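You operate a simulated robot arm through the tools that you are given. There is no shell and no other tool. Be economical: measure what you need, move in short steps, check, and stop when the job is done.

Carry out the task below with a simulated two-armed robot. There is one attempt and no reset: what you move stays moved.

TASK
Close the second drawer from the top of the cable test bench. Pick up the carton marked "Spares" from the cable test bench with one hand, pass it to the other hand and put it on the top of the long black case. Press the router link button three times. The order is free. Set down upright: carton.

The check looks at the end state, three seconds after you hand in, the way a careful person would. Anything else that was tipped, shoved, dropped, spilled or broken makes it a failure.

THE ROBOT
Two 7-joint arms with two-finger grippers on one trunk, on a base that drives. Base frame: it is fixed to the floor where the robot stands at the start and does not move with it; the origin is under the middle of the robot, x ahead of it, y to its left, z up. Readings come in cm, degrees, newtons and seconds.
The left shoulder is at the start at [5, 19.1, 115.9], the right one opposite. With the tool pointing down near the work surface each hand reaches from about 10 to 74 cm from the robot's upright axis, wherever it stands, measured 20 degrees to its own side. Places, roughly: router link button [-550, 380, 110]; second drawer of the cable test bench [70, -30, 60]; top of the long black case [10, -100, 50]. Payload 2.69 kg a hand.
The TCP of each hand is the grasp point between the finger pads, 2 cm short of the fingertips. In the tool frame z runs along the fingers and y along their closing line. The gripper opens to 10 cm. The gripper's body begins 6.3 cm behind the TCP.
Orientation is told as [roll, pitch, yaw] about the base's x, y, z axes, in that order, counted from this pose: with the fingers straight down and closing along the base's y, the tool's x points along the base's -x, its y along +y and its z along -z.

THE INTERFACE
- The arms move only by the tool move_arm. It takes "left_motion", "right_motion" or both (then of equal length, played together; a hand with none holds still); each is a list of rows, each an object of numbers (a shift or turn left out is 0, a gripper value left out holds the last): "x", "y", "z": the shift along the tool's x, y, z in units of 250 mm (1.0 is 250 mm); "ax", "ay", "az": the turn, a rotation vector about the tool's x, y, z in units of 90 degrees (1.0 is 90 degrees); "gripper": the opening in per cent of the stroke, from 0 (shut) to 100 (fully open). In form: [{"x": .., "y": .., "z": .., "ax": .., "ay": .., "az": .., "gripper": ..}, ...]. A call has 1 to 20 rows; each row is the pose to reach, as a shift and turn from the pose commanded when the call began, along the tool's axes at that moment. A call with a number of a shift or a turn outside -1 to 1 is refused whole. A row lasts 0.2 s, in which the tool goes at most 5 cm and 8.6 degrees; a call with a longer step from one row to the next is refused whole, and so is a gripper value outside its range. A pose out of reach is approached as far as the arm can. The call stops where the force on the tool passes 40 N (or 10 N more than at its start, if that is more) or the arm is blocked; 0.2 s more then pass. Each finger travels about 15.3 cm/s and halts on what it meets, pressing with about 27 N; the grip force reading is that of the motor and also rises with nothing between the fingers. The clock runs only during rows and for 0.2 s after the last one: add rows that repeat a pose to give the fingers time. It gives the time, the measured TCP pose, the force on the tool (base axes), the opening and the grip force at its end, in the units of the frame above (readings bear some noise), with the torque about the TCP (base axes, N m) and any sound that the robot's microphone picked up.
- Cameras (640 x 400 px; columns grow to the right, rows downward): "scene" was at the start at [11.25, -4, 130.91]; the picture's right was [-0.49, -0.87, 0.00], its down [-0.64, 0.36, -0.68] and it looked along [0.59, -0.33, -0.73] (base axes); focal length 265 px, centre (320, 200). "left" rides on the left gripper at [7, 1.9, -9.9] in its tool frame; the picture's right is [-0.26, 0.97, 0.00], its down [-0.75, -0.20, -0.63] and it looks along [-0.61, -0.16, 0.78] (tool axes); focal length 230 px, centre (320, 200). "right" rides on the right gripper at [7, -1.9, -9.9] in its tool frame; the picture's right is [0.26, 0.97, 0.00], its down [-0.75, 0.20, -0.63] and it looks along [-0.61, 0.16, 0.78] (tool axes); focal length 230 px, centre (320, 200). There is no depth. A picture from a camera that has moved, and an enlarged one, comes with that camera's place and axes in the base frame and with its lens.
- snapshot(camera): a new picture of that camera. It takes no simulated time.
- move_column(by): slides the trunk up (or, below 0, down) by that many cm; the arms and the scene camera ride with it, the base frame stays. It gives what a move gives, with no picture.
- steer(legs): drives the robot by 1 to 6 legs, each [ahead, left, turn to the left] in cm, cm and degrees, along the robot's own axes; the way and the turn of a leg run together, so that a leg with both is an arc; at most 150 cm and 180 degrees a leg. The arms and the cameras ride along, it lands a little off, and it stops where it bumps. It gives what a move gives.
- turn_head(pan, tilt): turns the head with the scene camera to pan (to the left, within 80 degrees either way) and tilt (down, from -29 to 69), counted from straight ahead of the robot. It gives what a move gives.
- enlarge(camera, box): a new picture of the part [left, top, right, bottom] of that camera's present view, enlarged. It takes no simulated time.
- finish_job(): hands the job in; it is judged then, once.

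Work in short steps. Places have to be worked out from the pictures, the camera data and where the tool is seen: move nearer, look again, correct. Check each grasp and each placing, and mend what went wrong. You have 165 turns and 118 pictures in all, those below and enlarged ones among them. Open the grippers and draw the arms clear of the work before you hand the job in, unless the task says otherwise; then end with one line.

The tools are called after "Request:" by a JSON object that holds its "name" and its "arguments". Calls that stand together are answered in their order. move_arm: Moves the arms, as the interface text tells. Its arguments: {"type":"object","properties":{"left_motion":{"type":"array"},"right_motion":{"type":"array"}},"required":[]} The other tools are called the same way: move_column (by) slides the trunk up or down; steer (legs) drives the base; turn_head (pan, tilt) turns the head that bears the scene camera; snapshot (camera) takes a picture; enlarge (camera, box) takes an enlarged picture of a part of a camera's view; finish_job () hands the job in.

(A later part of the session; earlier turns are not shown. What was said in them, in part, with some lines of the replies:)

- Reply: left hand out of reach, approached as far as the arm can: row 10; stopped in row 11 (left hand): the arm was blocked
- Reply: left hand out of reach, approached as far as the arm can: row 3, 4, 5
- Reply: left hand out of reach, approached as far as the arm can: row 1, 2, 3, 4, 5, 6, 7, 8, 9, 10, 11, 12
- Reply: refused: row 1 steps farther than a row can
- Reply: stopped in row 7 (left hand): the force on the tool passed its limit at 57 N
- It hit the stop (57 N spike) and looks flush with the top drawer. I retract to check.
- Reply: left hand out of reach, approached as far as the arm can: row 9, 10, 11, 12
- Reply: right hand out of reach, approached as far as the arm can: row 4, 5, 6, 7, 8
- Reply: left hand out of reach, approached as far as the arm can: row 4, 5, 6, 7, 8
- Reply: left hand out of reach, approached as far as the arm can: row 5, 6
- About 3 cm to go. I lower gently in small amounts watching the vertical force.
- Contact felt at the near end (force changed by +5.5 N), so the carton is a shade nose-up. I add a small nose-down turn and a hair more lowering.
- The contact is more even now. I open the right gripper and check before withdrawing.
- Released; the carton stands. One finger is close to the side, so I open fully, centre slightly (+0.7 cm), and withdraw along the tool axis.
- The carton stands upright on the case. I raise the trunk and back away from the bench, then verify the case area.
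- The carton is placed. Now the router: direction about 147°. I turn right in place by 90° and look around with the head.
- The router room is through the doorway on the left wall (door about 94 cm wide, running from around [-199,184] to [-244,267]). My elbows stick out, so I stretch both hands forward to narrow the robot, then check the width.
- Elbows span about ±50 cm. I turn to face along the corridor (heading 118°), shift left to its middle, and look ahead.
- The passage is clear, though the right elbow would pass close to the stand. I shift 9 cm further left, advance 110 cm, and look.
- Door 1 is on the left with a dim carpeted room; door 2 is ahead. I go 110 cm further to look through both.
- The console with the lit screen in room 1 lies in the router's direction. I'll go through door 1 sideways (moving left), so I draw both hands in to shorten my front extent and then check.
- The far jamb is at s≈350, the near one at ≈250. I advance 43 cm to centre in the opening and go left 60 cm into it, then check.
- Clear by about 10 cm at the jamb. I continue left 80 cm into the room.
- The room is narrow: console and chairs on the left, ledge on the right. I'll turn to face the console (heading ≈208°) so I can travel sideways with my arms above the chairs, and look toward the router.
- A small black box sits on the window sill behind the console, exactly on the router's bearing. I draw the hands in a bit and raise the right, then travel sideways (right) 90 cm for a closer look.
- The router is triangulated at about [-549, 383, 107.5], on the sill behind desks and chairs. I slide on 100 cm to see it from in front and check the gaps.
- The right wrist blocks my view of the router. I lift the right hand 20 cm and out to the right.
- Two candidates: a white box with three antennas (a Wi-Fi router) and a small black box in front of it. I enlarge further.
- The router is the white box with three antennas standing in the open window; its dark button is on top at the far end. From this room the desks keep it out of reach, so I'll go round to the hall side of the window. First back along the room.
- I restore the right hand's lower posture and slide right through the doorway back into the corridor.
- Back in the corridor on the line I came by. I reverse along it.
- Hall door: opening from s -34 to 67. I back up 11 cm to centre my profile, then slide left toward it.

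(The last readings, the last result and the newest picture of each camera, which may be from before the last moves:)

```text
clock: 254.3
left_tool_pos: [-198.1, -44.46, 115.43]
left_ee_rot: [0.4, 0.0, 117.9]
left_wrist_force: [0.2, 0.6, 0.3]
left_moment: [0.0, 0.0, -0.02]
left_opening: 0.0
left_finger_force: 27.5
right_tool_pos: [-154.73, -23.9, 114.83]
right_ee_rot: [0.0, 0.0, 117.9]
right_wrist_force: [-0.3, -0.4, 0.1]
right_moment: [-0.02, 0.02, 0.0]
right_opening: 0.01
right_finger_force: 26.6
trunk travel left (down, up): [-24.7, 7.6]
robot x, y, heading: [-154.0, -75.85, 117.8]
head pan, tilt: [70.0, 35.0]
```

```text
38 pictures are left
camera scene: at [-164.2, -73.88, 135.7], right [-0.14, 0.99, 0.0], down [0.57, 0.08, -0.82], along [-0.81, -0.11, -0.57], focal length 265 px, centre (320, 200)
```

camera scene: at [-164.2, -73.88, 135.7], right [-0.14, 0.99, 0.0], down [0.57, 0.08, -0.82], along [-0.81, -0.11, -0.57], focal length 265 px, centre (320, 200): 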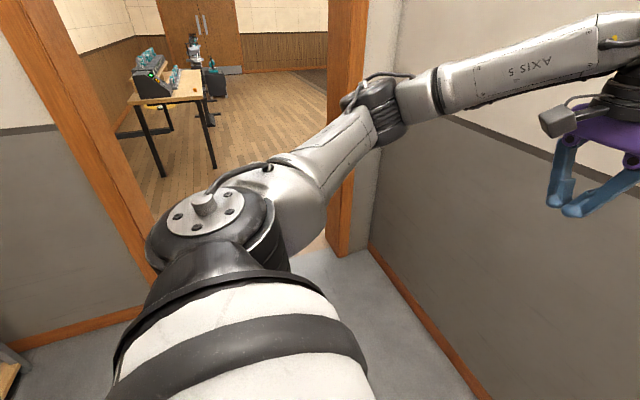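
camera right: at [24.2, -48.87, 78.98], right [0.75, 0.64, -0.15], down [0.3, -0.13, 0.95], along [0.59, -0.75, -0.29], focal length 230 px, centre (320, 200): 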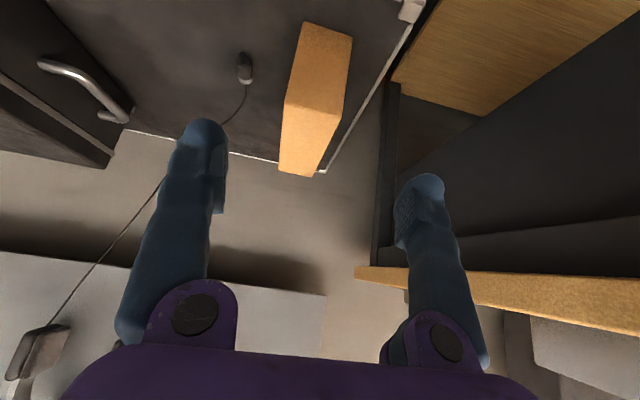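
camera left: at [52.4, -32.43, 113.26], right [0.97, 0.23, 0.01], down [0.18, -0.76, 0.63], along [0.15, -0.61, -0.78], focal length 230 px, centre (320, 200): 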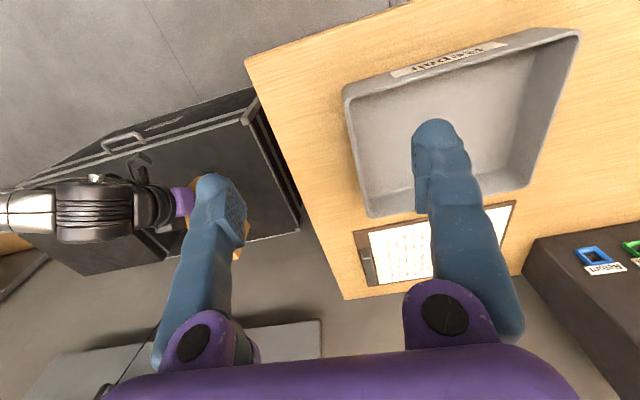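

The left hand passes within ~6 cm of the right jamb; I draw both hands in 6 cm and proceed left into the doorway.

Request:
{"name": "move_arm", "arguments": {"left_motion": [{"x": 0.12}, {"x": 0.24}, {"x": 0.24}], "right_motion": [{"x": 0.1}, {"x": 0.2}, {"x": 0.2}]}}

Request:
{"name": "steer", "arguments": {"legs": [[-1, 60, 0.6]]}}

Request:
{"name": "snapshot", "arguments": {"camera": "scene"}}

```text
clock: 255.1
left_tool_pos: [-195.3, -49.61, 115.51]
left_ee_rot: [0.4, 0.1, 117.9]
left_wrist_force: [-0.4, 0.6, -0.3]
left_moment: [0.01, 0.0, 0.01]
left_opening: 0.01
left_finger_force: 26.9
right_tool_pos: [-152.4, -28.46, 114.78]
right_ee_rot: [0.0, 0.0, 117.7]
right_wrist_force: [-0.5, 0.1, -0.4]
right_moment: [0.0, 0.0, -0.01]
right_opening: 0.01
right_finger_force: 27.5
trunk travel left (down, up): [-24.7, 7.6]
robot x, y, heading: [-153.95, -76.33, 118.1]
head pan, tilt: [70.0, 35.0]
```

```text
clock: 260.9
left_tool_pos: [-247.67, -79.19, 115.45]
left_ee_rot: [0.4, 0.1, 118.5]
left_wrist_force: [0.3, 0.3, 0.3]
left_moment: [-0.01, 0.01, -0.03]
left_opening: 0.0
left_finger_force: 27.4
right_tool_pos: [-205.04, -57.53, 114.75]
right_ee_rot: [0.0, 0.0, 118.4]
right_wrist_force: [0.2, 0.1, -0.9]
right_moment: [-0.02, 0.01, 0.0]
right_opening: 0.0
right_finger_force: 27.4
trunk travel left (down, up): [-24.7, 7.6]
robot x, y, heading: [-205.99, -105.23, 118.4]
head pan, tilt: [70.0, 35.0]
```

```text
37 pictures are left
camera scene: at [-216.47, -103.07, 135.69], right [-0.15, 0.99, 0.0], down [0.57, 0.08, -0.82], along [-0.81, -0.12, -0.57], focal length 265 px, centre (320, 200)
```

scene: 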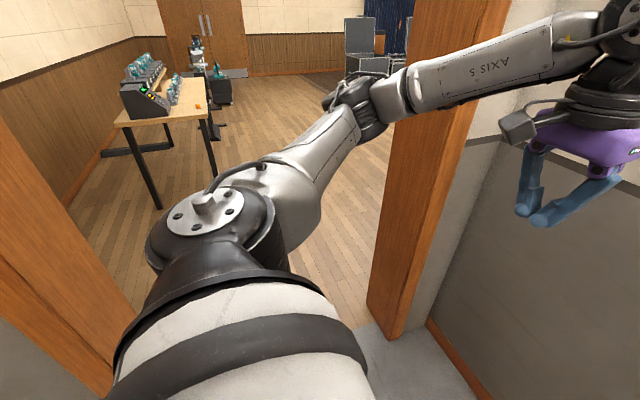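

Clearance is fine on both sides. I continue left 145 cm into the hall and look along the window wall.

Request:
{"name": "steer", "arguments": {"legs": [[0, 75, 0], [0, 70, 0]]}}

Request:
{"name": "turn_head", "arguments": {"pan": 0, "tilt": 20}}

Request:
{"name": "snapshot", "arguments": {"camera": "scene"}}

```text
clock: 274.0
left_tool_pos: [-375.17, -147.16, 115.41]
left_ee_rot: [0.5, 0.1, 118.0]
left_wrist_force: [-1.0, -0.4, -0.2]
left_moment: [0.01, -0.02, -0.01]
left_opening: 0.0
left_finger_force: 27.0
right_tool_pos: [-332.32, -125.87, 114.76]
right_ee_rot: [0.0, 0.1, 118.0]
right_wrist_force: [-0.4, -0.3, 0.3]
right_moment: [0.01, 0.02, -0.02]
right_opening: 0.0
right_finger_force: 26.5
trunk travel left (down, up): [-24.7, 7.6]
robot x, y, heading: [-333.78, -173.68, 118.0]
head pan, tilt: [70.0, 35.0]
```

```text
clock: 275.4
left_tool_pos: [-375.21, -147.34, 115.46]
left_ee_rot: [0.3, 0.1, 118.0]
left_wrist_force: [-0.1, -0.2, 0.0]
left_moment: [0.01, -0.01, 0.01]
left_opening: 0.02
left_finger_force: 27.5
right_tool_pos: [-332.29, -126.0, 114.79]
right_ee_rot: [0.0, 0.1, 118.0]
right_wrist_force: [-0.8, 0.5, -0.3]
right_moment: [-0.03, -0.01, 0.01]
right_opening: 0.01
right_finger_force: 27.5
trunk travel left (down, up): [-24.7, 7.6]
robot x, y, heading: [-333.9, -173.67, 117.9]
head pan, tilt: [0.0, 20.0]
```

```text
36 pictures are left
camera scene: at [-339.74, -161.91, 138.07], right [0.88, 0.47, 0.0], down [0.16, -0.3, -0.94], along [-0.44, 0.83, -0.34], focal length 265 px, centre (320, 200)
```

scene: 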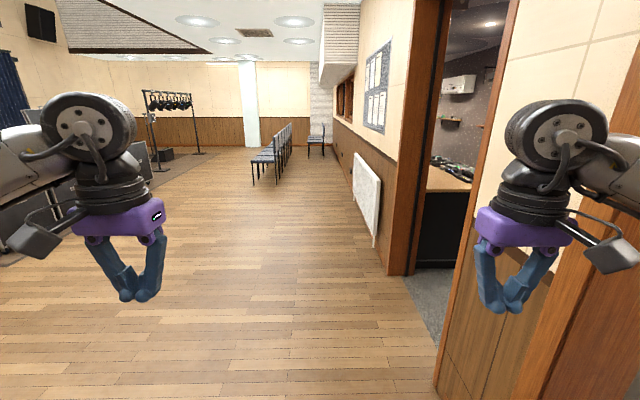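

The hall is open along the window wall; the chair row stays further left. I drive forward about 430 cm in legs, keeping ~65 cm off the wall.

Request:
{"name": "steer", "arguments": {"legs": [[0, 8, 0.5], [150, 0, 0], [140, 0, 0]]}}

Request:
{"name": "turn_head", "arguments": {"pan": -20, "tilt": 15}}

Request:
{"name": "snapshot", "arguments": {"camera": "scene"}}

```text
clock: 290.4
left_tool_pos: [-520.58, 102.87, 115.48]
left_ee_rot: [0.4, 0.0, 118.4]
left_wrist_force: [0.3, -0.2, -0.2]
left_moment: [0.0, 0.02, 0.01]
left_opening: 0.0
left_finger_force: 26.8
right_tool_pos: [-477.84, 124.49, 114.85]
right_ee_rot: [0.1, 0.0, 118.3]
right_wrist_force: [-0.3, -0.2, 0.8]
right_moment: [0.01, 0.0, 0.01]
right_opening: 0.0
right_finger_force: 27.1
trunk travel left (down, up): [-24.7, 7.6]
robot x, y, heading: [-479.03, 76.88, 118.5]
head pan, tilt: [0.0, 20.0]
```

```text
clock: 291.2
left_tool_pos: [-520.62, 102.83, 115.4]
left_ee_rot: [0.4, 0.0, 118.4]
left_wrist_force: [-0.7, 0.4, 0.0]
left_moment: [0.01, -0.02, -0.03]
left_opening: 0.0
left_finger_force: 27.0
right_tool_pos: [-477.91, 124.57, 114.79]
right_ee_rot: [0.0, -0.1, 118.4]
right_wrist_force: [0.5, 0.5, 0.9]
right_moment: [0.0, 0.0, 0.0]
right_opening: 0.0
right_finger_force: 27.6
trunk travel left (down, up): [-24.7, 7.6]
robot x, y, heading: [-479.42, 77.09, 118.4]
head pan, tilt: [-20.0, 15.0]
```

```text
35 pictures are left
camera scene: at [-481.97, 89.52, 138.89], right [0.99, 0.15, 0.0], down [0.04, -0.26, -0.97], along [-0.14, 0.96, -0.26], focal length 265 px, centre (320, 200)
```

scene: 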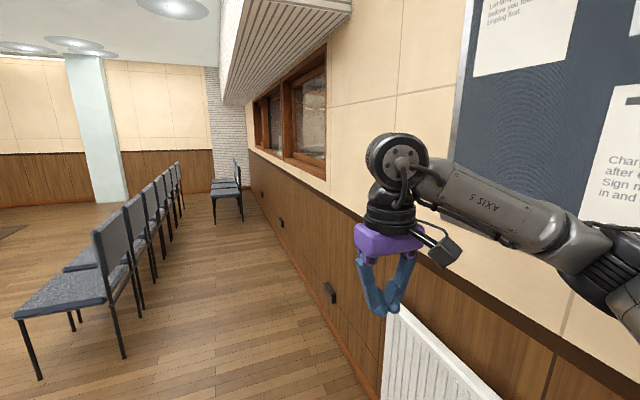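

Lane between the wall (d≈320) and chairs (d≈450) is OK. I shift 6 cm left and advance 280 cm to the router's window.

Request:
{"name": "steer", "arguments": {"legs": [[0, 6, 0], [150, 0, 0], [130, 0, 0]]}}

Request:
{"name": "turn_head", "arguments": {"pan": -65, "tilt": 25}}

Request:
{"name": "snapshot", "arguments": {"camera": "scene"}}

```text
clock: 305.6
left_tool_pos: [-656.29, 349.58, 115.47]
left_ee_rot: [0.3, 0.0, 117.2]
left_wrist_force: [0.1, -0.4, -0.1]
left_moment: [0.05, 0.01, 0.02]
left_opening: 0.01
left_finger_force: 27.0
right_tool_pos: [-613.14, 370.1, 114.82]
right_ee_rot: [0.0, 0.0, 117.1]
right_wrist_force: [-0.5, -0.4, -1.4]
right_moment: [0.03, 0.01, -0.01]
right_opening: 0.0
right_finger_force: 26.8
trunk travel left (down, up): [-24.7, 7.6]
robot x, y, heading: [-615.26, 322.31, 117.3]
head pan, tilt: [-20.0, 15.0]
```

```text
clock: 306.7
left_tool_pos: [-656.2, 349.43, 115.37]
left_ee_rot: [0.4, 0.1, 117.2]
left_wrist_force: [-0.3, -0.4, -0.6]
left_moment: [0.01, 0.0, -0.01]
left_opening: 0.0
left_finger_force: 26.3
right_tool_pos: [-613.13, 370.22, 114.72]
right_ee_rot: [0.0, 0.0, 117.1]
right_wrist_force: [-0.5, -0.1, -1.7]
right_moment: [-0.01, -0.01, -0.01]
right_opening: 0.0
right_finger_force: 26.8
trunk travel left (down, up): [-24.7, 7.6]
robot x, y, heading: [-615.27, 322.42, 117.4]
head pan, tilt: [-65.0, 25.0]
```

```text
34 pictures are left
camera scene: at [-611.1, 333.3, 137.27], right [0.79, -0.61, 0.0], down [-0.26, -0.33, -0.91], along [0.56, 0.72, -0.42], focal length 265 px, centre (320, 200)
```

scene: 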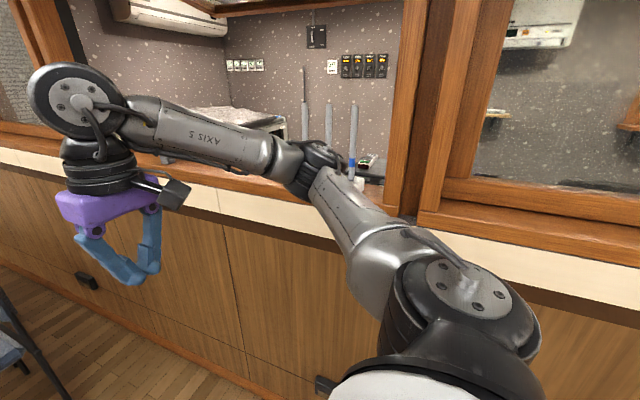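

The router antennas are right beside me in the open window. I rotate right ~89° to face the window, then look.

Request:
{"name": "steer", "arguments": {"legs": [[0, 0, -89], [0, 20, 0]]}}

Request:
{"name": "turn_head", "arguments": {"pan": 10, "tilt": 25}}

Request:
{"name": "snapshot", "arguments": {"camera": "scene"}}

```text
clock: 312.8
left_tool_pos: [-599.85, 382.18, 115.44]
left_ee_rot: [0.4, 0.0, 29.5]
left_wrist_force: [0.1, 0.1, -0.9]
left_moment: [0.01, 0.01, -0.03]
left_opening: 0.01
left_finger_force: 27.1
right_tool_pos: [-577.42, 339.88, 114.69]
right_ee_rot: [0.0, 0.1, 29.5]
right_wrist_force: [0.0, -0.2, 0.3]
right_moment: [-0.02, 0.03, -0.01]
right_opening: 0.0
right_finger_force: 27.1
trunk travel left (down, up): [-24.7, 7.6]
robot x, y, heading: [-624.8, 339.77, 29.6]
head pan, tilt: [-65.0, 25.0]
```

```text
clock: 314.3
left_tool_pos: [-599.83, 382.03, 115.41]
left_ee_rot: [0.4, 0.0, 29.5]
left_wrist_force: [-0.1, 0.1, 0.2]
left_moment: [0.02, -0.03, -0.01]
left_opening: 0.01
left_finger_force: 27.1
right_tool_pos: [-577.47, 339.85, 114.71]
right_ee_rot: [0.1, 0.0, 29.5]
right_wrist_force: [0.3, -0.1, -1.1]
right_moment: [0.01, 0.0, 0.0]
right_opening: 0.01
right_finger_force: 27.3
trunk travel left (down, up): [-24.7, 7.6]
robot x, y, heading: [-625.09, 339.88, 29.5]
head pan, tilt: [10.0, 25.0]
```

```text
33 pictures are left
camera scene: at [-614.18, 347.74, 137.27], right [0.64, -0.77, 0.0], down [-0.33, -0.27, -0.91], along [0.7, 0.58, -0.42], focal length 265 px, centre (320, 200)
```

scene: 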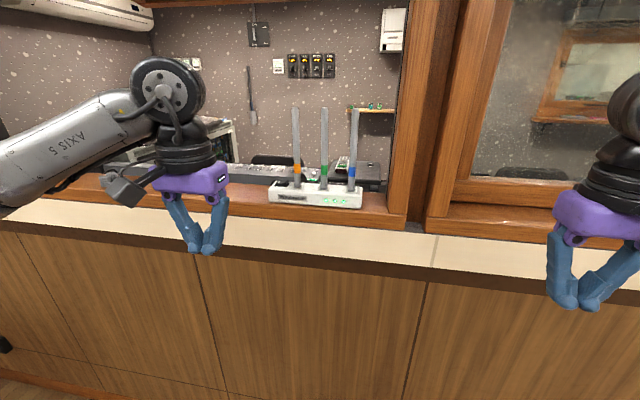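

Excellent: the router faces this hall side, within reach. I zoom in on it.

Request:
{"name": "enlarge", "arguments": {"camera": "scene", "box": [250, 150, 390, 230]}}

```text
4.57 times, centred on (320, 190) of scene
camera zoom: at [-614.18, 347.74, 137.27], right [0.64, -0.77, 0.0], down [-0.33, -0.27, -0.91], along [0.7, 0.58, -0.42], focal length 1211 px, centre (320, 246)
```

zoom: 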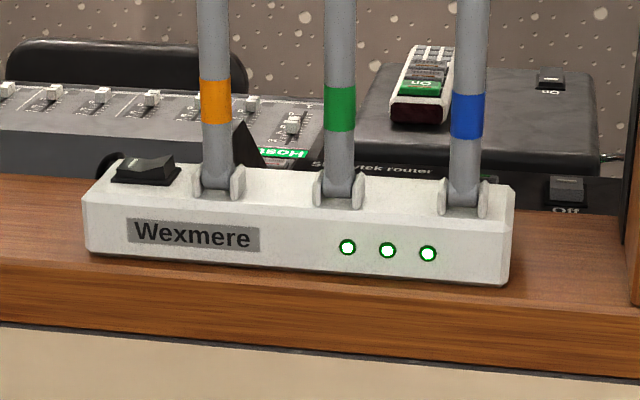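

The black box behind reads "…ytek router", with an "Off" button and another hidden by the blue antenna, both near [-553, 381, 110] — matching the given place better than the white Wexmere box. I shift right 16 cm and raise the trunk for a clear look at the labels.

Request:
{"name": "move_column", "arguments": {"by": 7}}

Request:
{"name": "steer", "arguments": {"legs": [[0, -16, -1]]}}

Request:
{"name": "turn_head", "arguments": {"pan": 5, "tilt": 30}}

Request:
{"name": "snapshot", "arguments": {"camera": "scene"}}

```text
clock: 315.4
left_tool_pos: [-599.86, 382.13, 122.54]
left_ee_rot: [0.4, 0.0, 29.5]
left_wrist_force: [0.8, 0.2, -0.6]
left_moment: [0.0, -0.01, 0.01]
left_opening: 0.0
left_finger_force: 27.3
right_tool_pos: [-577.49, 339.82, 121.75]
right_ee_rot: [0.0, 0.0, 29.5]
right_wrist_force: [-0.1, -0.2, 0.1]
right_moment: [0.0, -0.02, 0.01]
right_opening: 0.03
right_finger_force: 27.5
trunk travel left (down, up): [-31.7, 0.6]
robot x, y, heading: [-625.03, 339.83, 29.5]
head pan, tilt: [10.0, 25.0]
```

```text
clock: 317.4
left_tool_pos: [-591.4, 367.55, 122.41]
left_ee_rot: [0.5, 0.1, 28.5]
left_wrist_force: [-0.2, -0.1, -0.3]
left_moment: [0.03, -0.01, 0.02]
left_opening: 0.01
left_finger_force: 26.8
right_tool_pos: [-569.69, 325.09, 121.81]
right_ee_rot: [0.1, 0.1, 28.5]
right_wrist_force: [-0.9, -0.1, -1.0]
right_moment: [0.0, 0.02, 0.02]
right_opening: 0.0
right_finger_force: 27.3
trunk travel left (down, up): [-31.7, 0.6]
robot x, y, heading: [-617.75, 326.06, 28.6]
head pan, tilt: [10.0, 25.0]
```

```text
clock: 318.1
left_tool_pos: [-591.38, 367.69, 122.39]
left_ee_rot: [0.3, 0.0, 28.6]
left_wrist_force: [0.5, -0.3, -0.4]
left_moment: [-0.01, 0.01, 0.0]
left_opening: 0.0
left_finger_force: 27.0
right_tool_pos: [-569.63, 325.06, 121.75]
right_ee_rot: [0.0, 0.0, 28.5]
right_wrist_force: [-0.2, -0.2, 0.4]
right_moment: [-0.02, -0.02, 0.03]
right_opening: 0.01
right_finger_force: 27.0
trunk travel left (down, up): [-31.7, 0.6]
robot x, y, heading: [-617.14, 326.19, 28.5]
head pan, tilt: [5.0, 30.0]
```

```text
31 pictures are left
camera scene: at [-605.97, 332.83, 143.47], right [0.55, -0.83, 0.0], down [-0.42, -0.28, -0.87], along [0.72, 0.48, -0.5], focal length 265 px, centre (320, 200)
```

scene: 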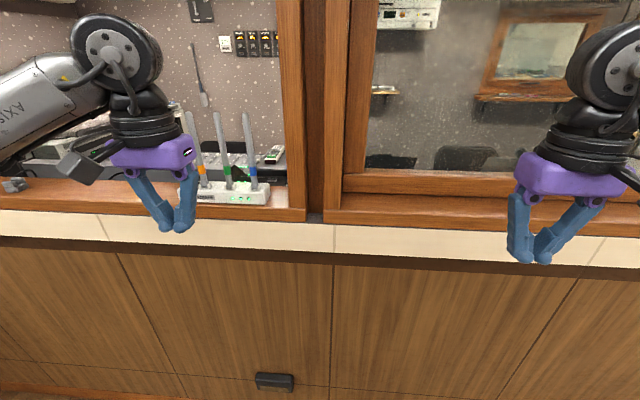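

Request:
{"name": "enlarge", "arguments": {"camera": "scene", "box": [205, 145, 295, 210]}}

```text
6.15 times, centred on (250, 178) of scene
camera zoom: at [-605.97, 332.83, 143.47], right [0.55, -0.83, 0.0], down [-0.42, -0.28, -0.87], along [0.72, 0.48, -0.5], focal length 1631 px, centre (751, 338)
```

zoom: 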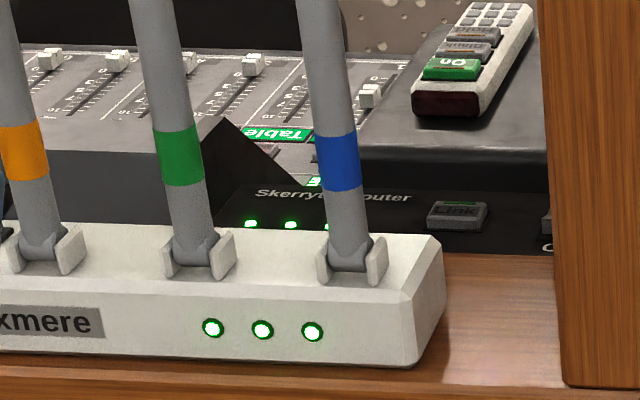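

The box reads "Skerry… router" and the nearer button reads "Link", triangulated at about [-553.3, 385.3, 109]. It sits behind the antennas, so I'll reach in with the left hand around their left end, tool tilted 40° to point right-down. First I align sideways, tuck the right hand, and prepare the left tool.

Request:
{"name": "steer", "arguments": {"legs": [[0, 17, 0]]}}

Request:
{"name": "move_arm", "arguments": {"left_motion": [{"y": 0.05, "z": -0.08, "ax": 0.08}, {"y": 0.1, "z": -0.16, "ax": 0.16}, {"y": 0.16, "z": -0.25, "ax": 0.24}, {"y": 0.22, "z": -0.33, "ax": 0.32}, {"y": 0.28, "z": -0.42, "ax": 0.4}, {"y": 0.32, "z": -0.5, "ax": 0.45}, {"y": 0.32, "z": -0.5, "ax": 0.45}], "right_motion": [{"x": 0.1, "y": -0.1}, {"x": 0.2, "y": -0.2}, {"x": 0.3, "y": -0.3}, {"x": 0.4, "y": -0.4}, {"x": 0.52, "y": -0.52}, {"x": 0.64, "y": -0.64}, {"x": 0.64, "y": -0.64}]}}

Request:
{"name": "turn_head", "arguments": {"pan": 15, "tilt": 25}}

Request:
{"name": "snapshot", "arguments": {"camera": "scene"}}

```text
clock: 320.2
left_tool_pos: [-599.54, 382.71, 122.45]
left_ee_rot: [0.5, 0.0, 28.6]
left_wrist_force: [0.4, 0.6, -0.3]
left_moment: [-0.03, -0.01, -0.02]
left_opening: 0.0
left_finger_force: 27.1
right_tool_pos: [-577.78, 340.13, 121.75]
right_ee_rot: [0.0, 0.1, 28.6]
right_wrist_force: [0.2, 0.2, 0.2]
right_moment: [0.02, 0.0, -0.03]
right_opening: 0.0
right_finger_force: 27.3
trunk travel left (down, up): [-31.7, 0.6]
robot x, y, heading: [-625.09, 340.85, 28.7]
head pan, tilt: [5.0, 30.0]
```

```text
clock: 321.8
left_tool_pos: [-603.29, 389.51, 135.02]
left_ee_rot: [-40.2, 0.0, 28.6]
left_wrist_force: [0.4, 0.0, -0.1]
left_moment: [0.01, -0.01, 0.0]
left_opening: 0.0
left_finger_force: 26.9
right_tool_pos: [-584.0, 319.92, 120.01]
right_ee_rot: [0.2, 3.7, 28.8]
right_wrist_force: [0.8, -0.2, 5.8]
right_moment: [0.07, -0.11, -0.01]
right_opening: 0.01
right_finger_force: 27.7
right hand out of reach, approached as far as the arm can: row 6, 7
trunk travel left (down, up): [-31.7, 0.6]
robot x, y, heading: [-625.52, 341.22, 28.6]
head pan, tilt: [5.0, 30.0]
```

```text
clock: 322.6
left_tool_pos: [-603.37, 389.67, 135.08]
left_ee_rot: [-40.1, 0.0, 28.6]
left_wrist_force: [-0.7, -1.0, 0.7]
left_moment: [0.0, 0.01, 0.01]
left_opening: 0.03
left_finger_force: 27.2
right_tool_pos: [-584.15, 319.86, 120.27]
right_ee_rot: [0.0, 3.9, 28.7]
right_wrist_force: [0.2, 0.6, -0.5]
right_moment: [0.04, 0.03, 0.0]
right_opening: 0.0
right_finger_force: 27.2
trunk travel left (down, up): [-31.7, 0.6]
robot x, y, heading: [-625.46, 341.02, 28.4]
head pan, tilt: [15.0, 25.0]
```

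```text
29 pictures are left
camera scene: at [-614.98, 349.16, 144.26], right [0.69, -0.72, 0.0], down [-0.31, -0.29, -0.91], along [0.66, 0.62, -0.42], focal length 265 px, centre (320, 200)
```

scene: 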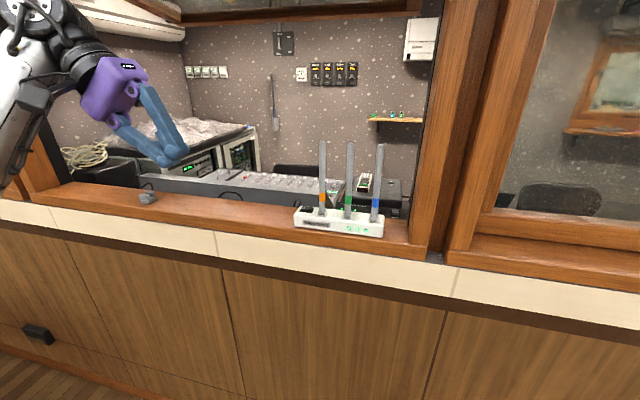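

Pose is good; the left hand hovers left of the router. I drive forward 22 cm.

Request:
{"name": "steer", "arguments": {"legs": [[22, 0, 0]]}}

Request:
{"name": "snapshot", "arguments": {"camera": "scene"}}

Request:
{"name": "snapshot", "arguments": {"camera": "left"}}

```text
clock: 324.2
left_tool_pos: [-584.19, 400.04, 135.08]
left_ee_rot: [-40.2, 0.0, 28.6]
left_wrist_force: [-1.1, 1.0, -0.3]
left_moment: [-0.01, -0.02, -0.02]
left_opening: 0.03
left_finger_force: 26.9
right_tool_pos: [-564.59, 330.46, 121.46]
right_ee_rot: [-0.1, 0.0, 28.5]
right_wrist_force: [-0.3, -0.8, -0.7]
right_moment: [0.0, 0.01, 0.0]
right_opening: 0.0
right_finger_force: 27.2
trunk travel left (down, up): [-31.7, 0.6]
robot x, y, heading: [-606.45, 351.37, 28.6]
head pan, tilt: [15.0, 25.0]
```

```text
28 pictures are left
camera scene: at [-595.77, 359.6, 144.26], right [0.69, -0.72, 0.0], down [-0.31, -0.29, -0.91], along [0.66, 0.62, -0.42], focal length 265 px, centre (320, 200)
```

scene: 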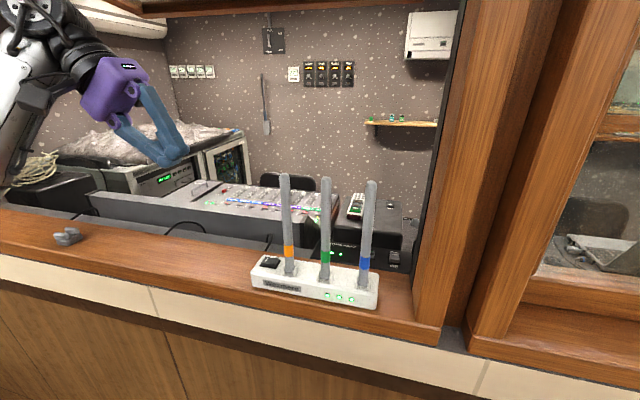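

```text
27 pictures are left
camera left: at [-593.94, 403.66, 141.36], right [-0.13, 0.77, -0.62], down [0.54, 0.58, 0.61], along [0.83, -0.26, -0.49], focal length 230 px, centre (320, 200)
```

left: 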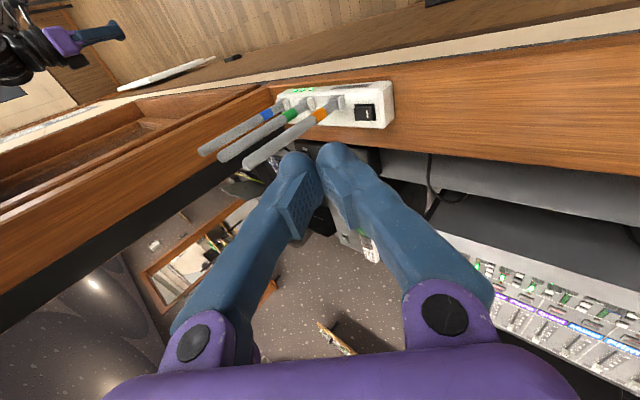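

Request:
{"name": "enlarge", "arguments": {"camera": "scene", "box": [310, 205, 420, 285]}}

```text
5.00 times, centred on (365, 245) of scene
camera zoom: at [-595.77, 359.6, 144.26], right [0.69, -0.72, 0.0], down [-0.31, -0.29, -0.91], along [0.66, 0.62, -0.42], focal length 1325 px, centre (95, -25)
```

zoom: 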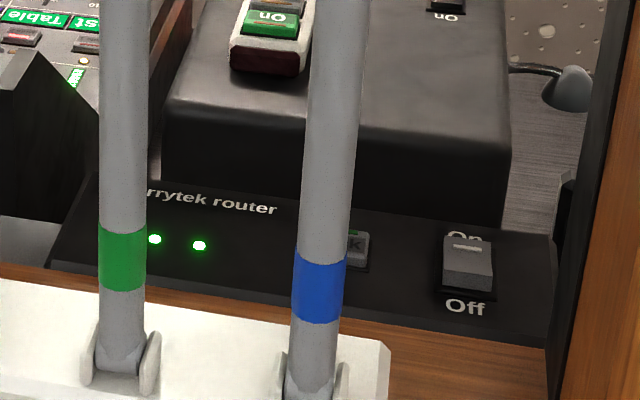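

Link is behind the blue antenna as seen from here, at about [-553.7, 384.9, 109]. I move the base 6 cm closer and lower the left hand while staying left of the router.

Request:
{"name": "steer", "arguments": {"legs": [[6, 0, 0]]}}

Request:
{"name": "move_arm", "arguments": {"left_motion": [{"y": 0.04, "z": 0.12}, {"y": 0.09, "z": 0.25}, {"y": 0.14, "z": 0.38}, {"y": 0.19, "z": 0.5}, {"y": 0.19, "z": 0.5}]}}

Request:
{"name": "snapshot", "arguments": {"camera": "scene"}}

```text
clock: 325.2
left_tool_pos: [-578.94, 402.97, 135.05]
left_ee_rot: [-40.2, 0.0, 28.6]
left_wrist_force: [0.7, 0.3, -0.4]
left_moment: [-0.01, -0.01, -0.09]
left_opening: 0.0
left_finger_force: 27.1
right_tool_pos: [-559.33, 333.32, 121.45]
right_ee_rot: [-0.1, 0.0, 28.6]
right_wrist_force: [-0.4, 0.2, -0.3]
right_moment: [-0.04, 0.01, 0.0]
right_opening: 0.02
right_finger_force: 26.1
trunk travel left (down, up): [-31.7, 0.6]
robot x, y, heading: [-601.25, 354.49, 28.9]
head pan, tilt: [15.0, 25.0]
```

```text
clock: 326.4
left_tool_pos: [-576.83, 399.0, 122.4]
left_ee_rot: [-40.1, -0.2, 28.6]
left_wrist_force: [0.2, 0.5, 0.9]
left_moment: [0.01, -0.03, 0.0]
left_opening: 0.0
left_finger_force: 27.1
right_tool_pos: [-559.39, 333.25, 121.49]
right_ee_rot: [0.0, 0.0, 28.7]
right_wrist_force: [0.5, -0.7, 0.3]
right_moment: [0.03, -0.02, -0.06]
right_opening: 0.0
right_finger_force: 27.5
trunk travel left (down, up): [-31.7, 0.6]
robot x, y, heading: [-600.76, 354.25, 28.5]
head pan, tilt: [15.0, 25.0]
```

```text
25 pictures are left
camera scene: at [-590.6, 362.41, 144.27], right [0.69, -0.72, 0.0], down [-0.31, -0.29, -0.91], along [0.66, 0.62, -0.42], focal length 265 px, centre (320, 200)
```

scene: 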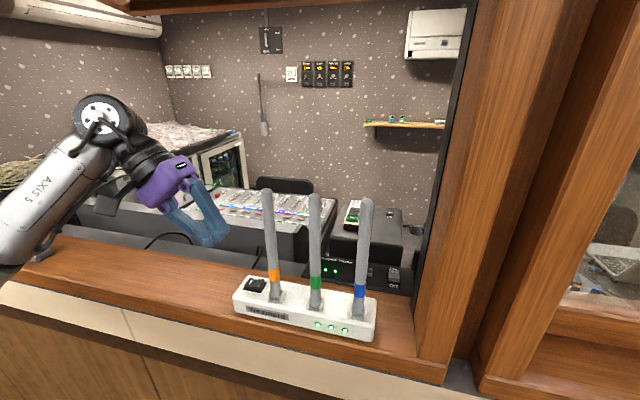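

I now move the hand forward 13.6 cm through the opening, behind the antenna plane, still left of the router.

Request:
{"name": "move_arm", "arguments": {"left_motion": [{"x": -0.12}, {"x": -0.24}, {"x": -0.36}, {"x": -0.46}, {"x": -0.544}, {"x": -0.544}]}}

Request:
{"name": "snapshot", "arguments": {"camera": "scene"}}

Request:
{"name": "snapshot", "arguments": {"camera": "left"}}

```text
clock: 327.8
left_tool_pos: [-564.89, 405.54, 122.54]
left_ee_rot: [-40.0, 0.0, 28.5]
left_wrist_force: [-0.1, -1.0, -0.1]
left_moment: [0.02, 0.01, -0.01]
left_opening: 0.0
left_finger_force: 27.0
right_tool_pos: [-559.5, 333.12, 121.53]
right_ee_rot: [-0.1, 0.1, 28.6]
right_wrist_force: [-0.8, 0.6, 0.5]
right_moment: [-0.02, -0.01, -0.01]
right_opening: 0.02
right_finger_force: 27.4
trunk travel left (down, up): [-31.7, 0.6]
robot x, y, heading: [-601.28, 354.18, 28.8]
head pan, tilt: [15.0, 25.0]
```

```text
24 pictures are left
camera scene: at [-590.63, 362.43, 144.27], right [0.69, -0.72, 0.0], down [-0.31, -0.29, -0.91], along [0.66, 0.62, -0.42], focal length 265 px, centre (320, 200)
```

scene: 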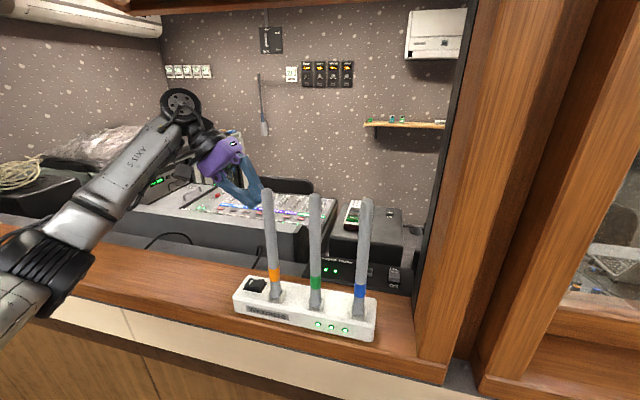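

```text
23 pictures are left
camera left: at [-574.69, 409.09, 128.85], right [-0.13, 0.77, -0.62], down [0.54, 0.58, 0.61], along [0.83, -0.26, -0.49], focal length 230 px, centre (320, 200)
```

left: 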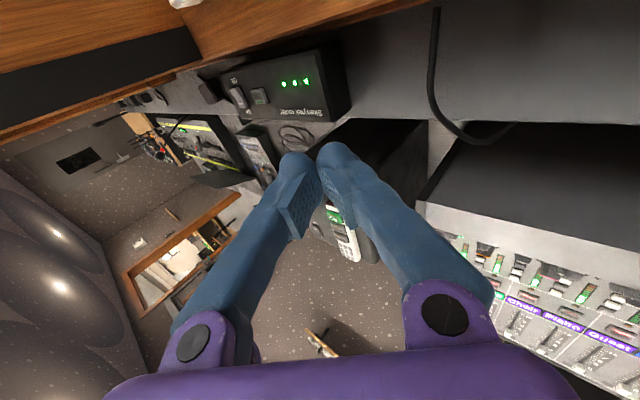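

The hand camera sees the router box with Link clearly. Before going on I check the elbow against the small grey object on the ledge.

Request:
{"name": "turn_head", "arguments": {"pan": 45, "tilt": 35}}

Request:
{"name": "snapshot", "arguments": {"camera": "scene"}}

```text
clock: 328.8
left_tool_pos: [-564.77, 405.44, 122.49]
left_ee_rot: [-40.2, 0.0, 28.6]
left_wrist_force: [-0.4, -0.5, -0.1]
left_moment: [0.04, 0.0, -0.03]
left_opening: 0.0
left_finger_force: 27.4
right_tool_pos: [-559.44, 333.31, 121.51]
right_ee_rot: [0.0, 0.0, 28.6]
right_wrist_force: [-0.4, 0.7, 0.4]
right_moment: [-0.01, 0.0, 0.02]
right_opening: 0.0
right_finger_force: 26.5
trunk travel left (down, up): [-31.7, 0.6]
robot x, y, heading: [-601.14, 354.55, 28.8]
head pan, tilt: [45.0, 35.0]
```

```text
22 pictures are left
camera scene: at [-594.77, 364.52, 142.69], right [0.96, -0.28, 0.0], down [-0.16, -0.55, -0.82], along [0.23, 0.79, -0.57], focal length 265 px, centre (320, 200)
```

scene: 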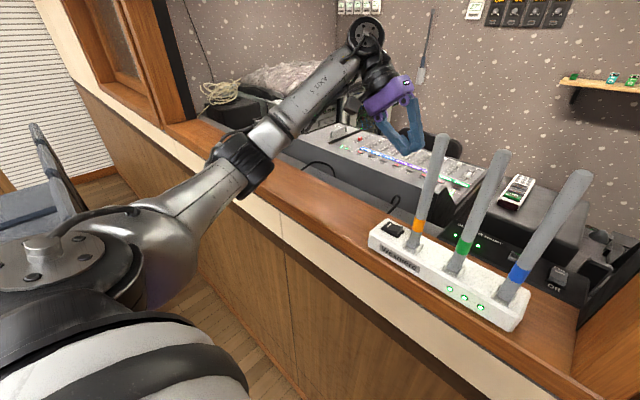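

The elbow hangs close over the ledge. I back the base 8 cm and extend the arm instead, so the elbow stays outside the ledge.

Request:
{"name": "steer", "arguments": {"legs": [[-8, 0, 0]]}}

Request:
{"name": "move_arm", "arguments": {"left_motion": [{"x": -0.1, "y": -0.05, "z": 0.04}, {"x": -0.2, "y": -0.1, "z": 0.08}, {"x": -0.3, "y": -0.15, "z": 0.12}, {"x": -0.34, "y": -0.18, "z": 0.15}, {"x": -0.34, "y": -0.18, "z": 0.15}]}}

Request:
{"name": "snapshot", "arguments": {"camera": "scene"}}

```text
clock: 329.8
left_tool_pos: [-571.99, 401.69, 122.58]
left_ee_rot: [-40.1, -0.1, 28.6]
left_wrist_force: [-0.7, 0.6, 0.3]
left_moment: [0.0, -0.01, -0.01]
left_opening: 0.01
left_finger_force: 27.5
right_tool_pos: [-566.45, 329.42, 121.39]
right_ee_rot: [-0.1, -0.1, 28.7]
right_wrist_force: [-0.1, 0.2, 1.6]
right_moment: [0.01, 0.0, -0.01]
right_opening: 0.0
right_finger_force: 26.6
trunk travel left (down, up): [-31.7, 0.6]
robot x, y, heading: [-608.25, 350.27, 28.8]
head pan, tilt: [45.0, 35.0]
```

```text
clock: 331.0
left_tool_pos: [-561.66, 400.64, 122.47]
left_ee_rot: [-40.1, 0.0, 28.7]
left_wrist_force: [-0.6, 0.8, 0.0]
left_moment: [0.01, 0.04, -0.01]
left_opening: 0.02
left_finger_force: 27.4
right_tool_pos: [-566.48, 329.46, 121.43]
right_ee_rot: [0.0, -0.1, 28.6]
right_wrist_force: [-0.1, -0.3, -0.7]
right_moment: [0.01, -0.01, 0.0]
right_opening: 0.0
right_finger_force: 27.3
trunk travel left (down, up): [-31.7, 0.6]
robot x, y, heading: [-608.36, 350.32, 28.6]
head pan, tilt: [45.0, 35.0]
```

```text
21 pictures are left
camera scene: at [-601.82, 360.72, 142.69], right [0.96, -0.28, 0.0], down [-0.16, -0.55, -0.82], along [0.23, 0.79, -0.57], focal length 265 px, centre (320, 200)
```

scene: 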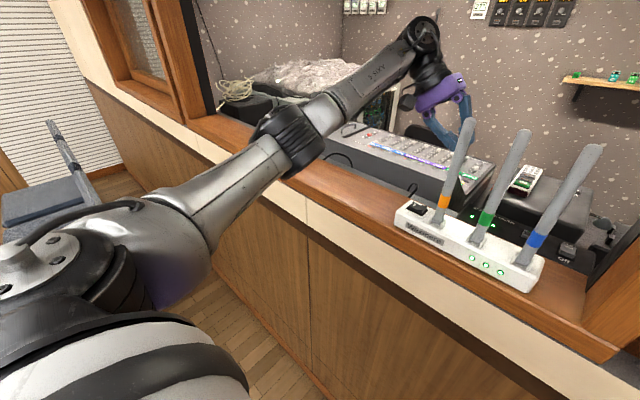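

The elbow is now clear of the ledge and moving away. I bring the fingertips right and down to hover just above Link.

Request:
{"name": "move_arm", "arguments": {"left_motion": [{"x": 0.005, "y": -0.06, "z": 0.14}, {"x": 0.01, "y": -0.115, "z": 0.28}, {"x": 0.015, "y": -0.17, "z": 0.42}, {"x": 0.02, "y": -0.23, "z": 0.55}, {"x": 0.02, "y": -0.29, "z": 0.68}, {"x": 0.02, "y": -0.29, "z": 0.68}]}}

Request:
{"name": "snapshot", "arguments": {"camera": "left"}}

Request:
{"name": "snapshot", "arguments": {"camera": "scene"}}

```text
clock: 332.4
left_tool_pos: [-554.26, 385.83, 114.14]
left_ee_rot: [-40.1, 0.0, 28.7]
left_wrist_force: [-0.5, -1.2, 0.8]
left_moment: [-0.03, 0.03, -0.02]
left_opening: 0.03
left_finger_force: 26.8
right_tool_pos: [-566.37, 329.49, 121.6]
right_ee_rot: [0.0, 0.1, 28.7]
right_wrist_force: [-1.0, 0.5, -1.1]
right_moment: [-0.03, -0.04, 0.02]
right_opening: 0.0
right_finger_force: 27.1
trunk travel left (down, up): [-31.7, 0.6]
robot x, y, heading: [-607.93, 350.37, 28.6]
head pan, tilt: [45.0, 35.0]
```

```text
20 pictures are left
camera left: at [-564.02, 389.43, 120.48], right [-0.13, 0.77, -0.62], down [0.54, 0.58, 0.61], along [0.83, -0.26, -0.49], focal length 230 px, centre (320, 200)
```

left: 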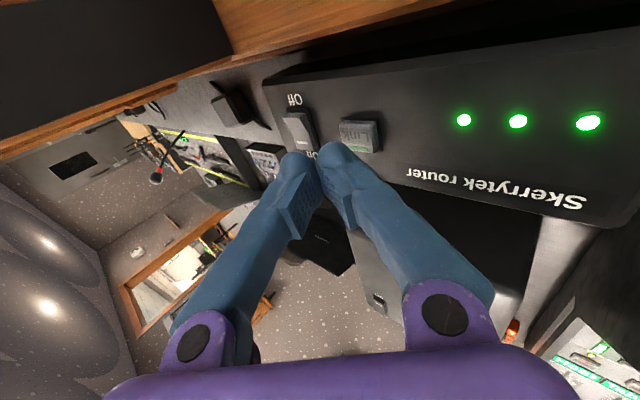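

```text
19 pictures are left
camera scene: at [-601.86, 360.74, 142.69], right [0.96, -0.28, 0.0], down [-0.16, -0.55, -0.82], along [0.23, 0.79, -0.57], focal length 265 px, centre (320, 200)
```

scene: 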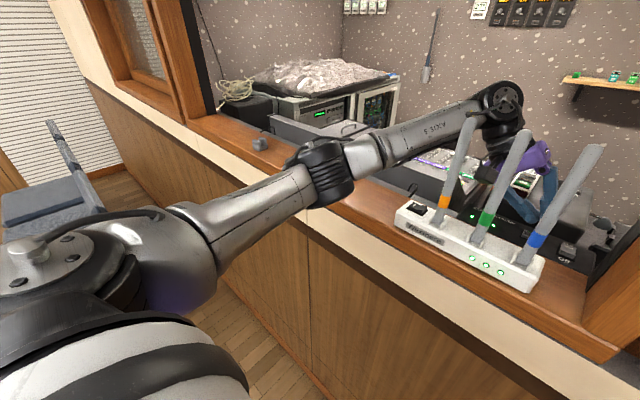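

The fingertip's lower edge is right above Link (the hand camera puts Link at [-554.0, 385.0, 109]). I lower gently to find contact.

Request:
{"name": "move_arm", "arguments": {"left_motion": [{"y": 0.026, "z": 0.031}, {"y": 0.046, "z": 0.055}, {"y": 0.059, "z": 0.07}, {"y": 0.067, "z": 0.079}, {"y": 0.067, "z": 0.079}]}}

Request:
{"name": "snapshot", "arguments": {"camera": "left"}}

```text
clock: 333.6
left_tool_pos: [-554.31, 385.82, 111.54]
left_ee_rot: [-40.2, 0.0, 28.6]
left_wrist_force: [0.0, -0.1, 0.0]
left_moment: [0.0, 0.0, 0.03]
left_opening: 0.01
left_finger_force: 27.0
right_tool_pos: [-566.43, 329.47, 121.4]
right_ee_rot: [0.0, 0.0, 28.6]
right_wrist_force: [0.0, -0.2, -0.1]
right_moment: [0.0, 0.01, 0.01]
right_opening: 0.0
right_finger_force: 26.7
trunk travel left (down, up): [-31.7, 0.6]
robot x, y, heading: [-608.59, 350.81, 28.5]
head pan, tilt: [45.0, 35.0]
```

```text
18 pictures are left
camera left: at [-564.02, 389.47, 117.93], right [-0.13, 0.77, -0.62], down [0.54, 0.58, 0.61], along [0.83, -0.26, -0.49], focal length 230 px, centre (320, 200)
```

left: 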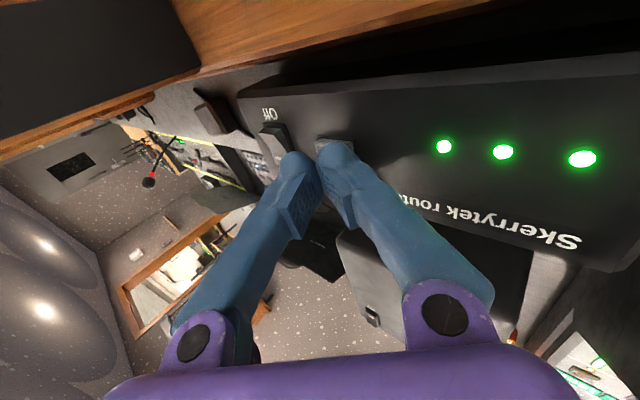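

Right over Link with no contact yet. I continue down in ~3 mm rows.

Request:
{"name": "move_arm", "arguments": {"left_motion": [{"y": 0.008, "z": 0.009}, {"y": 0.015, "z": 0.018}, {"y": 0.015, "z": 0.018}]}}

```text
clock: 334.4
left_tool_pos: [-554.13, 385.82, 111.01]
left_ee_rot: [-40.1, 0.0, 28.6]
left_wrist_force: [-0.2, 0.2, -0.3]
left_moment: [0.02, -0.01, 0.01]
left_opening: 0.0
left_finger_force: 26.9
right_tool_pos: [-566.33, 329.66, 121.65]
right_ee_rot: [0.1, 0.0, 28.6]
right_wrist_force: [0.4, -0.1, 0.3]
right_moment: [0.01, 0.01, 0.0]
right_opening: 0.0
right_finger_force: 27.4
trunk travel left (down, up): [-31.7, 0.6]
robot x, y, heading: [-607.87, 350.8, 28.6]
head pan, tilt: [45.0, 35.0]
```

Request:
{"name": "move_arm", "arguments": {"left_motion": [{"y": 0.005, "z": 0.006}, {"y": 0.01, "z": 0.012}, {"y": 0.015, "z": 0.018}, {"y": 0.015, "z": 0.018}]}}

Request:
{"name": "enlarge", "arguments": {"camera": "left", "box": [220, 80, 440, 220]}}

```text
clock: 335.4
left_tool_pos: [-554.21, 385.9, 110.62]
left_ee_rot: [-40.2, -0.1, 28.6]
left_wrist_force: [2.9, 1.3, 9.9]
left_moment: [0.02, 0.0, 0.01]
left_opening: 0.01
left_finger_force: 26.9
right_tool_pos: [-566.5, 329.49, 121.6]
right_ee_rot: [0.0, -0.1, 28.7]
right_wrist_force: [-0.2, 0.5, 0.1]
right_moment: [0.04, -0.02, -0.01]
right_opening: 0.0
right_finger_force: 27.2
trunk travel left (down, up): [-31.7, 0.6]
robot x, y, heading: [-607.85, 350.26, 28.8]
head pan, tilt: [45.0, 35.0]
heard: click
```

```text
2.86 times, centred on (330, 150) of left
camera zoom: at [-564.05, 389.45, 116.89], right [-0.13, 0.77, -0.62], down [0.54, 0.58, 0.61], along [0.84, -0.26, -0.49], focal length 657 px, centre (291, 343)
```

zoom: 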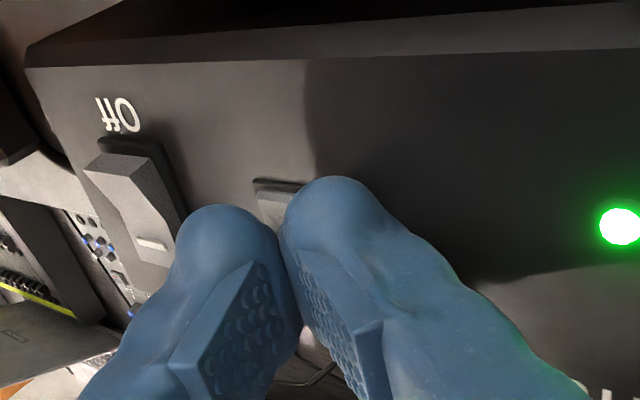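

"Click" heard at 9.9 N: press one. I lift 1.2 cm and press again.

Request:
{"name": "move_arm", "arguments": {"left_motion": [{"y": -0.015, "z": -0.018}, {"y": -0.031, "z": -0.037}, {"y": -0.031, "z": -0.037}, {"y": -0.031, "z": -0.037}]}}

Request:
{"name": "move_arm", "arguments": {"left_motion": [{"y": 0.015, "z": 0.018}, {"y": 0.021, "z": 0.025}, {"y": 0.026, "z": 0.031}, {"y": 0.031, "z": 0.037}, {"y": 0.031, "z": 0.037}]}}

```text
clock: 336.4
left_tool_pos: [-554.16, 385.76, 111.66]
left_ee_rot: [-40.1, 0.0, 28.7]
left_wrist_force: [0.0, -0.5, 0.0]
left_moment: [-0.03, 0.0, 0.02]
left_opening: 0.0
left_finger_force: 26.5
right_tool_pos: [-566.41, 329.45, 121.41]
right_ee_rot: [0.0, -0.1, 28.6]
right_wrist_force: [-0.4, -0.1, -0.2]
right_moment: [-0.01, -0.02, 0.02]
right_opening: 0.0
right_finger_force: 26.5
trunk travel left (down, up): [-31.7, 0.6]
robot x, y, heading: [-608.06, 350.56, 28.5]
head pan, tilt: [45.0, 35.0]
```

```text
clock: 337.6
left_tool_pos: [-554.18, 385.9, 110.64]
left_ee_rot: [-40.2, -0.2, 28.6]
left_wrist_force: [3.8, 1.1, 10.5]
left_moment: [0.04, -0.06, -0.01]
left_opening: 0.0
left_finger_force: 27.2
right_tool_pos: [-566.36, 329.44, 121.55]
right_ee_rot: [-0.1, -0.1, 28.6]
right_wrist_force: [0.3, -0.1, -0.2]
right_moment: [0.03, -0.02, -0.02]
right_opening: 0.0
right_finger_force: 27.0
trunk travel left (down, up): [-31.7, 0.6]
robot x, y, heading: [-608.31, 350.53, 28.4]
head pan, tilt: [45.0, 35.0]
heard: click
```

Second click. I lift and press a third time.

Request:
{"name": "move_arm", "arguments": {"left_motion": [{"y": -0.015, "z": -0.018}, {"y": -0.031, "z": -0.037}, {"y": -0.031, "z": -0.037}, {"y": -0.031, "z": -0.037}]}}

Request:
{"name": "move_arm", "arguments": {"left_motion": [{"y": 0.015, "z": 0.018}, {"y": 0.021, "z": 0.025}, {"y": 0.026, "z": 0.031}, {"y": 0.031, "z": 0.037}, {"y": 0.031, "z": 0.037}]}}

```text
clock: 338.6
left_tool_pos: [-554.24, 386.0, 111.63]
left_ee_rot: [-40.2, 0.0, 28.6]
left_wrist_force: [0.0, 0.4, -0.5]
left_moment: [-0.04, 0.02, 0.02]
left_opening: 0.0
left_finger_force: 27.1
right_tool_pos: [-566.27, 329.51, 121.57]
right_ee_rot: [-0.1, 0.0, 28.6]
right_wrist_force: [1.5, -0.6, 0.3]
right_moment: [0.03, 0.0, -0.01]
right_opening: 0.0
right_finger_force: 27.2
trunk travel left (down, up): [-31.7, 0.6]
robot x, y, heading: [-608.15, 350.17, 28.6]
head pan, tilt: [45.0, 35.0]
```

```text
clock: 339.8
left_tool_pos: [-554.27, 385.91, 110.59]
left_ee_rot: [-40.2, -0.2, 28.6]
left_wrist_force: [3.6, 0.4, 11.1]
left_moment: [0.04, -0.04, -0.01]
left_opening: 0.0
left_finger_force: 26.9
right_tool_pos: [-566.46, 329.44, 121.52]
right_ee_rot: [0.0, -0.1, 28.6]
right_wrist_force: [-0.1, 0.0, -1.2]
right_moment: [0.01, 0.0, 0.02]
right_opening: 0.02
right_finger_force: 27.0
trunk travel left (down, up): [-31.7, 0.6]
robot x, y, heading: [-607.83, 350.19, 28.7]
head pan, tilt: [45.0, 35.0]
heard: click
```

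Three clicks heard. I withdraw along the same path: up, then left and up away from the router.

Request:
{"name": "move_arm", "arguments": {"left_motion": [{"y": -0.031, "z": -0.037}, {"y": -0.06, "z": -0.072}, {"y": -0.09, "z": -0.107}, {"y": -0.03, "z": -0.237}, {"y": 0.03, "z": -0.37}, {"y": 0.085, "z": -0.51}, {"y": 0.14, "z": -0.65}, {"y": 0.2, "z": -0.787}, {"y": 0.2, "z": -0.787}]}}

Request:
{"name": "snapshot", "arguments": {"camera": "scene"}}

```text
clock: 341.8
left_tool_pos: [-562.04, 400.28, 122.23]
left_ee_rot: [-40.1, 0.0, 28.7]
left_wrist_force: [-1.0, -0.5, 0.5]
left_moment: [0.02, -0.01, -0.01]
left_opening: 0.0
left_finger_force: 27.5
right_tool_pos: [-566.36, 329.56, 121.42]
right_ee_rot: [0.1, 0.0, 28.6]
right_wrist_force: [0.1, 0.6, 0.8]
right_moment: [-0.01, -0.02, -0.01]
right_opening: 0.02
right_finger_force: 27.5
trunk travel left (down, up): [-31.7, 0.6]
robot x, y, heading: [-607.86, 350.64, 28.7]
head pan, tilt: [45.0, 35.0]
```

```text
16 pictures are left
camera scene: at [-601.78, 360.68, 142.69], right [0.96, -0.28, 0.0], down [-0.16, -0.55, -0.82], along [0.23, 0.79, -0.57], focal length 265 px, centre (320, 200)
```

scene: 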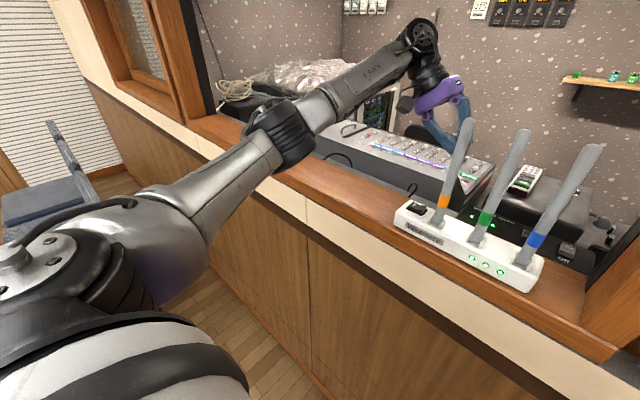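

The router and antennas are undisturbed. I lift and move the hand further left, back the robot off 28 cm, and open both grippers.

Request:
{"name": "move_arm", "arguments": {"left_motion": [{"y": -0.02, "z": -0.12}, {"y": -0.04, "z": -0.24}, {"y": -0.06, "z": -0.36}, {"y": -0.076, "z": -0.46}, {"y": -0.076, "z": -0.46}]}}

Request:
{"name": "steer", "arguments": {"legs": [[-28, 0, 0]]}}

Request:
{"name": "move_arm", "arguments": {"left_motion": [{"gripper": 50}, {"gripper": 100}, {"gripper": 100}, {"gripper": 100}], "right_motion": [{"gripper": 50}, {"gripper": 100}, {"gripper": 100}, {"gripper": 100}]}}

Request:
{"name": "turn_head", "arguments": {"pan": 15, "tilt": 25}}

Request:
{"name": "snapshot", "arguments": {"camera": "scene"}}

```text
clock: 343.0
left_tool_pos: [-565.04, 405.75, 132.3]
left_ee_rot: [-40.1, 0.1, 28.5]
left_wrist_force: [-0.7, 0.3, 0.1]
left_moment: [-0.03, -0.01, -0.02]
left_opening: 0.0
left_finger_force: 26.7
right_tool_pos: [-566.52, 329.58, 121.57]
right_ee_rot: [0.0, 0.0, 28.6]
right_wrist_force: [0.1, -0.8, -0.4]
right_moment: [-0.01, -0.01, 0.0]
right_opening: 0.0
right_finger_force: 27.0
trunk travel left (down, up): [-31.7, 0.6]
robot x, y, heading: [-608.12, 350.49, 28.5]
head pan, tilt: [45.0, 35.0]
```

```text
clock: 345.0
left_tool_pos: [-589.49, 392.11, 132.37]
left_ee_rot: [-40.1, 0.0, 28.6]
left_wrist_force: [-0.1, -0.4, 0.5]
left_moment: [0.03, 0.0, 0.01]
left_opening: 0.0
left_finger_force: 26.8
right_tool_pos: [-591.04, 315.94, 121.49]
right_ee_rot: [-0.1, 0.0, 28.4]
right_wrist_force: [-1.2, -0.3, -0.4]
right_moment: [0.02, -0.01, -0.01]
right_opening: 0.0
right_finger_force: 27.1
trunk travel left (down, up): [-31.7, 0.6]
robot x, y, heading: [-632.68, 337.5, 28.3]
head pan, tilt: [45.0, 35.0]
```

```text
clock: 346.0
left_tool_pos: [-589.45, 392.13, 132.32]
left_ee_rot: [-40.1, 0.0, 28.5]
left_wrist_force: [0.2, 0.9, 0.5]
left_moment: [0.01, 0.0, -0.03]
left_opening: 9.97
left_finger_force: 0.0
right_tool_pos: [-590.99, 316.13, 121.54]
right_ee_rot: [-0.1, 0.1, 28.5]
right_wrist_force: [0.4, -1.6, -0.3]
right_moment: [0.01, 0.0, 0.0]
right_opening: 10.0
right_finger_force: 0.0
trunk travel left (down, up): [-31.7, 0.6]
robot x, y, heading: [-632.43, 337.01, 28.4]
head pan, tilt: [45.0, 35.0]
```

```text
clock: 346.9
left_tool_pos: [-589.44, 392.24, 132.42]
left_ee_rot: [-40.1, 0.0, 28.5]
left_wrist_force: [-0.1, -0.9, -0.6]
left_moment: [-0.02, -0.01, 0.02]
left_opening: 10.0
left_finger_force: 0.0
right_tool_pos: [-591.03, 316.07, 121.59]
right_ee_rot: [-0.1, 0.0, 28.5]
right_wrist_force: [-0.1, -0.4, 0.5]
right_moment: [-0.01, 0.01, -0.02]
right_opening: 10.02
right_finger_force: 0.2
trunk travel left (down, up): [-31.7, 0.6]
robot x, y, heading: [-632.71, 337.14, 28.5]
head pan, tilt: [15.0, 25.0]
```

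```text
15 pictures are left
camera scene: at [-622.16, 345.24, 144.26], right [0.69, -0.72, 0.0], down [-0.31, -0.29, -0.91], along [0.66, 0.62, -0.42], focal length 265 px, centre (320, 200)
```

scene: 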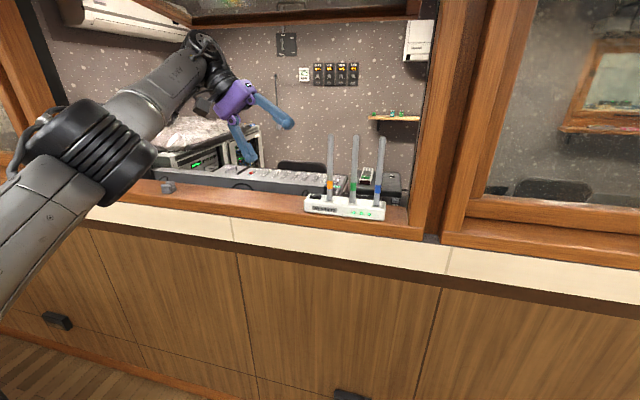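

The drawer is closed, the carton stands upright on the case, Link was pressed three times (three clicks), everything nearby looks undisturbed, and both grippers are open and clear. I hand in.

Request:
{"name": "finish_job", "arguments": {}}

```text
The job is handed in.
```

The job is handed in: the drawer is shut, the "Spares" carton is upright on the long black case after passing from the left hand to the right, and the router's Link button was pressed three times, with a click heard each time.
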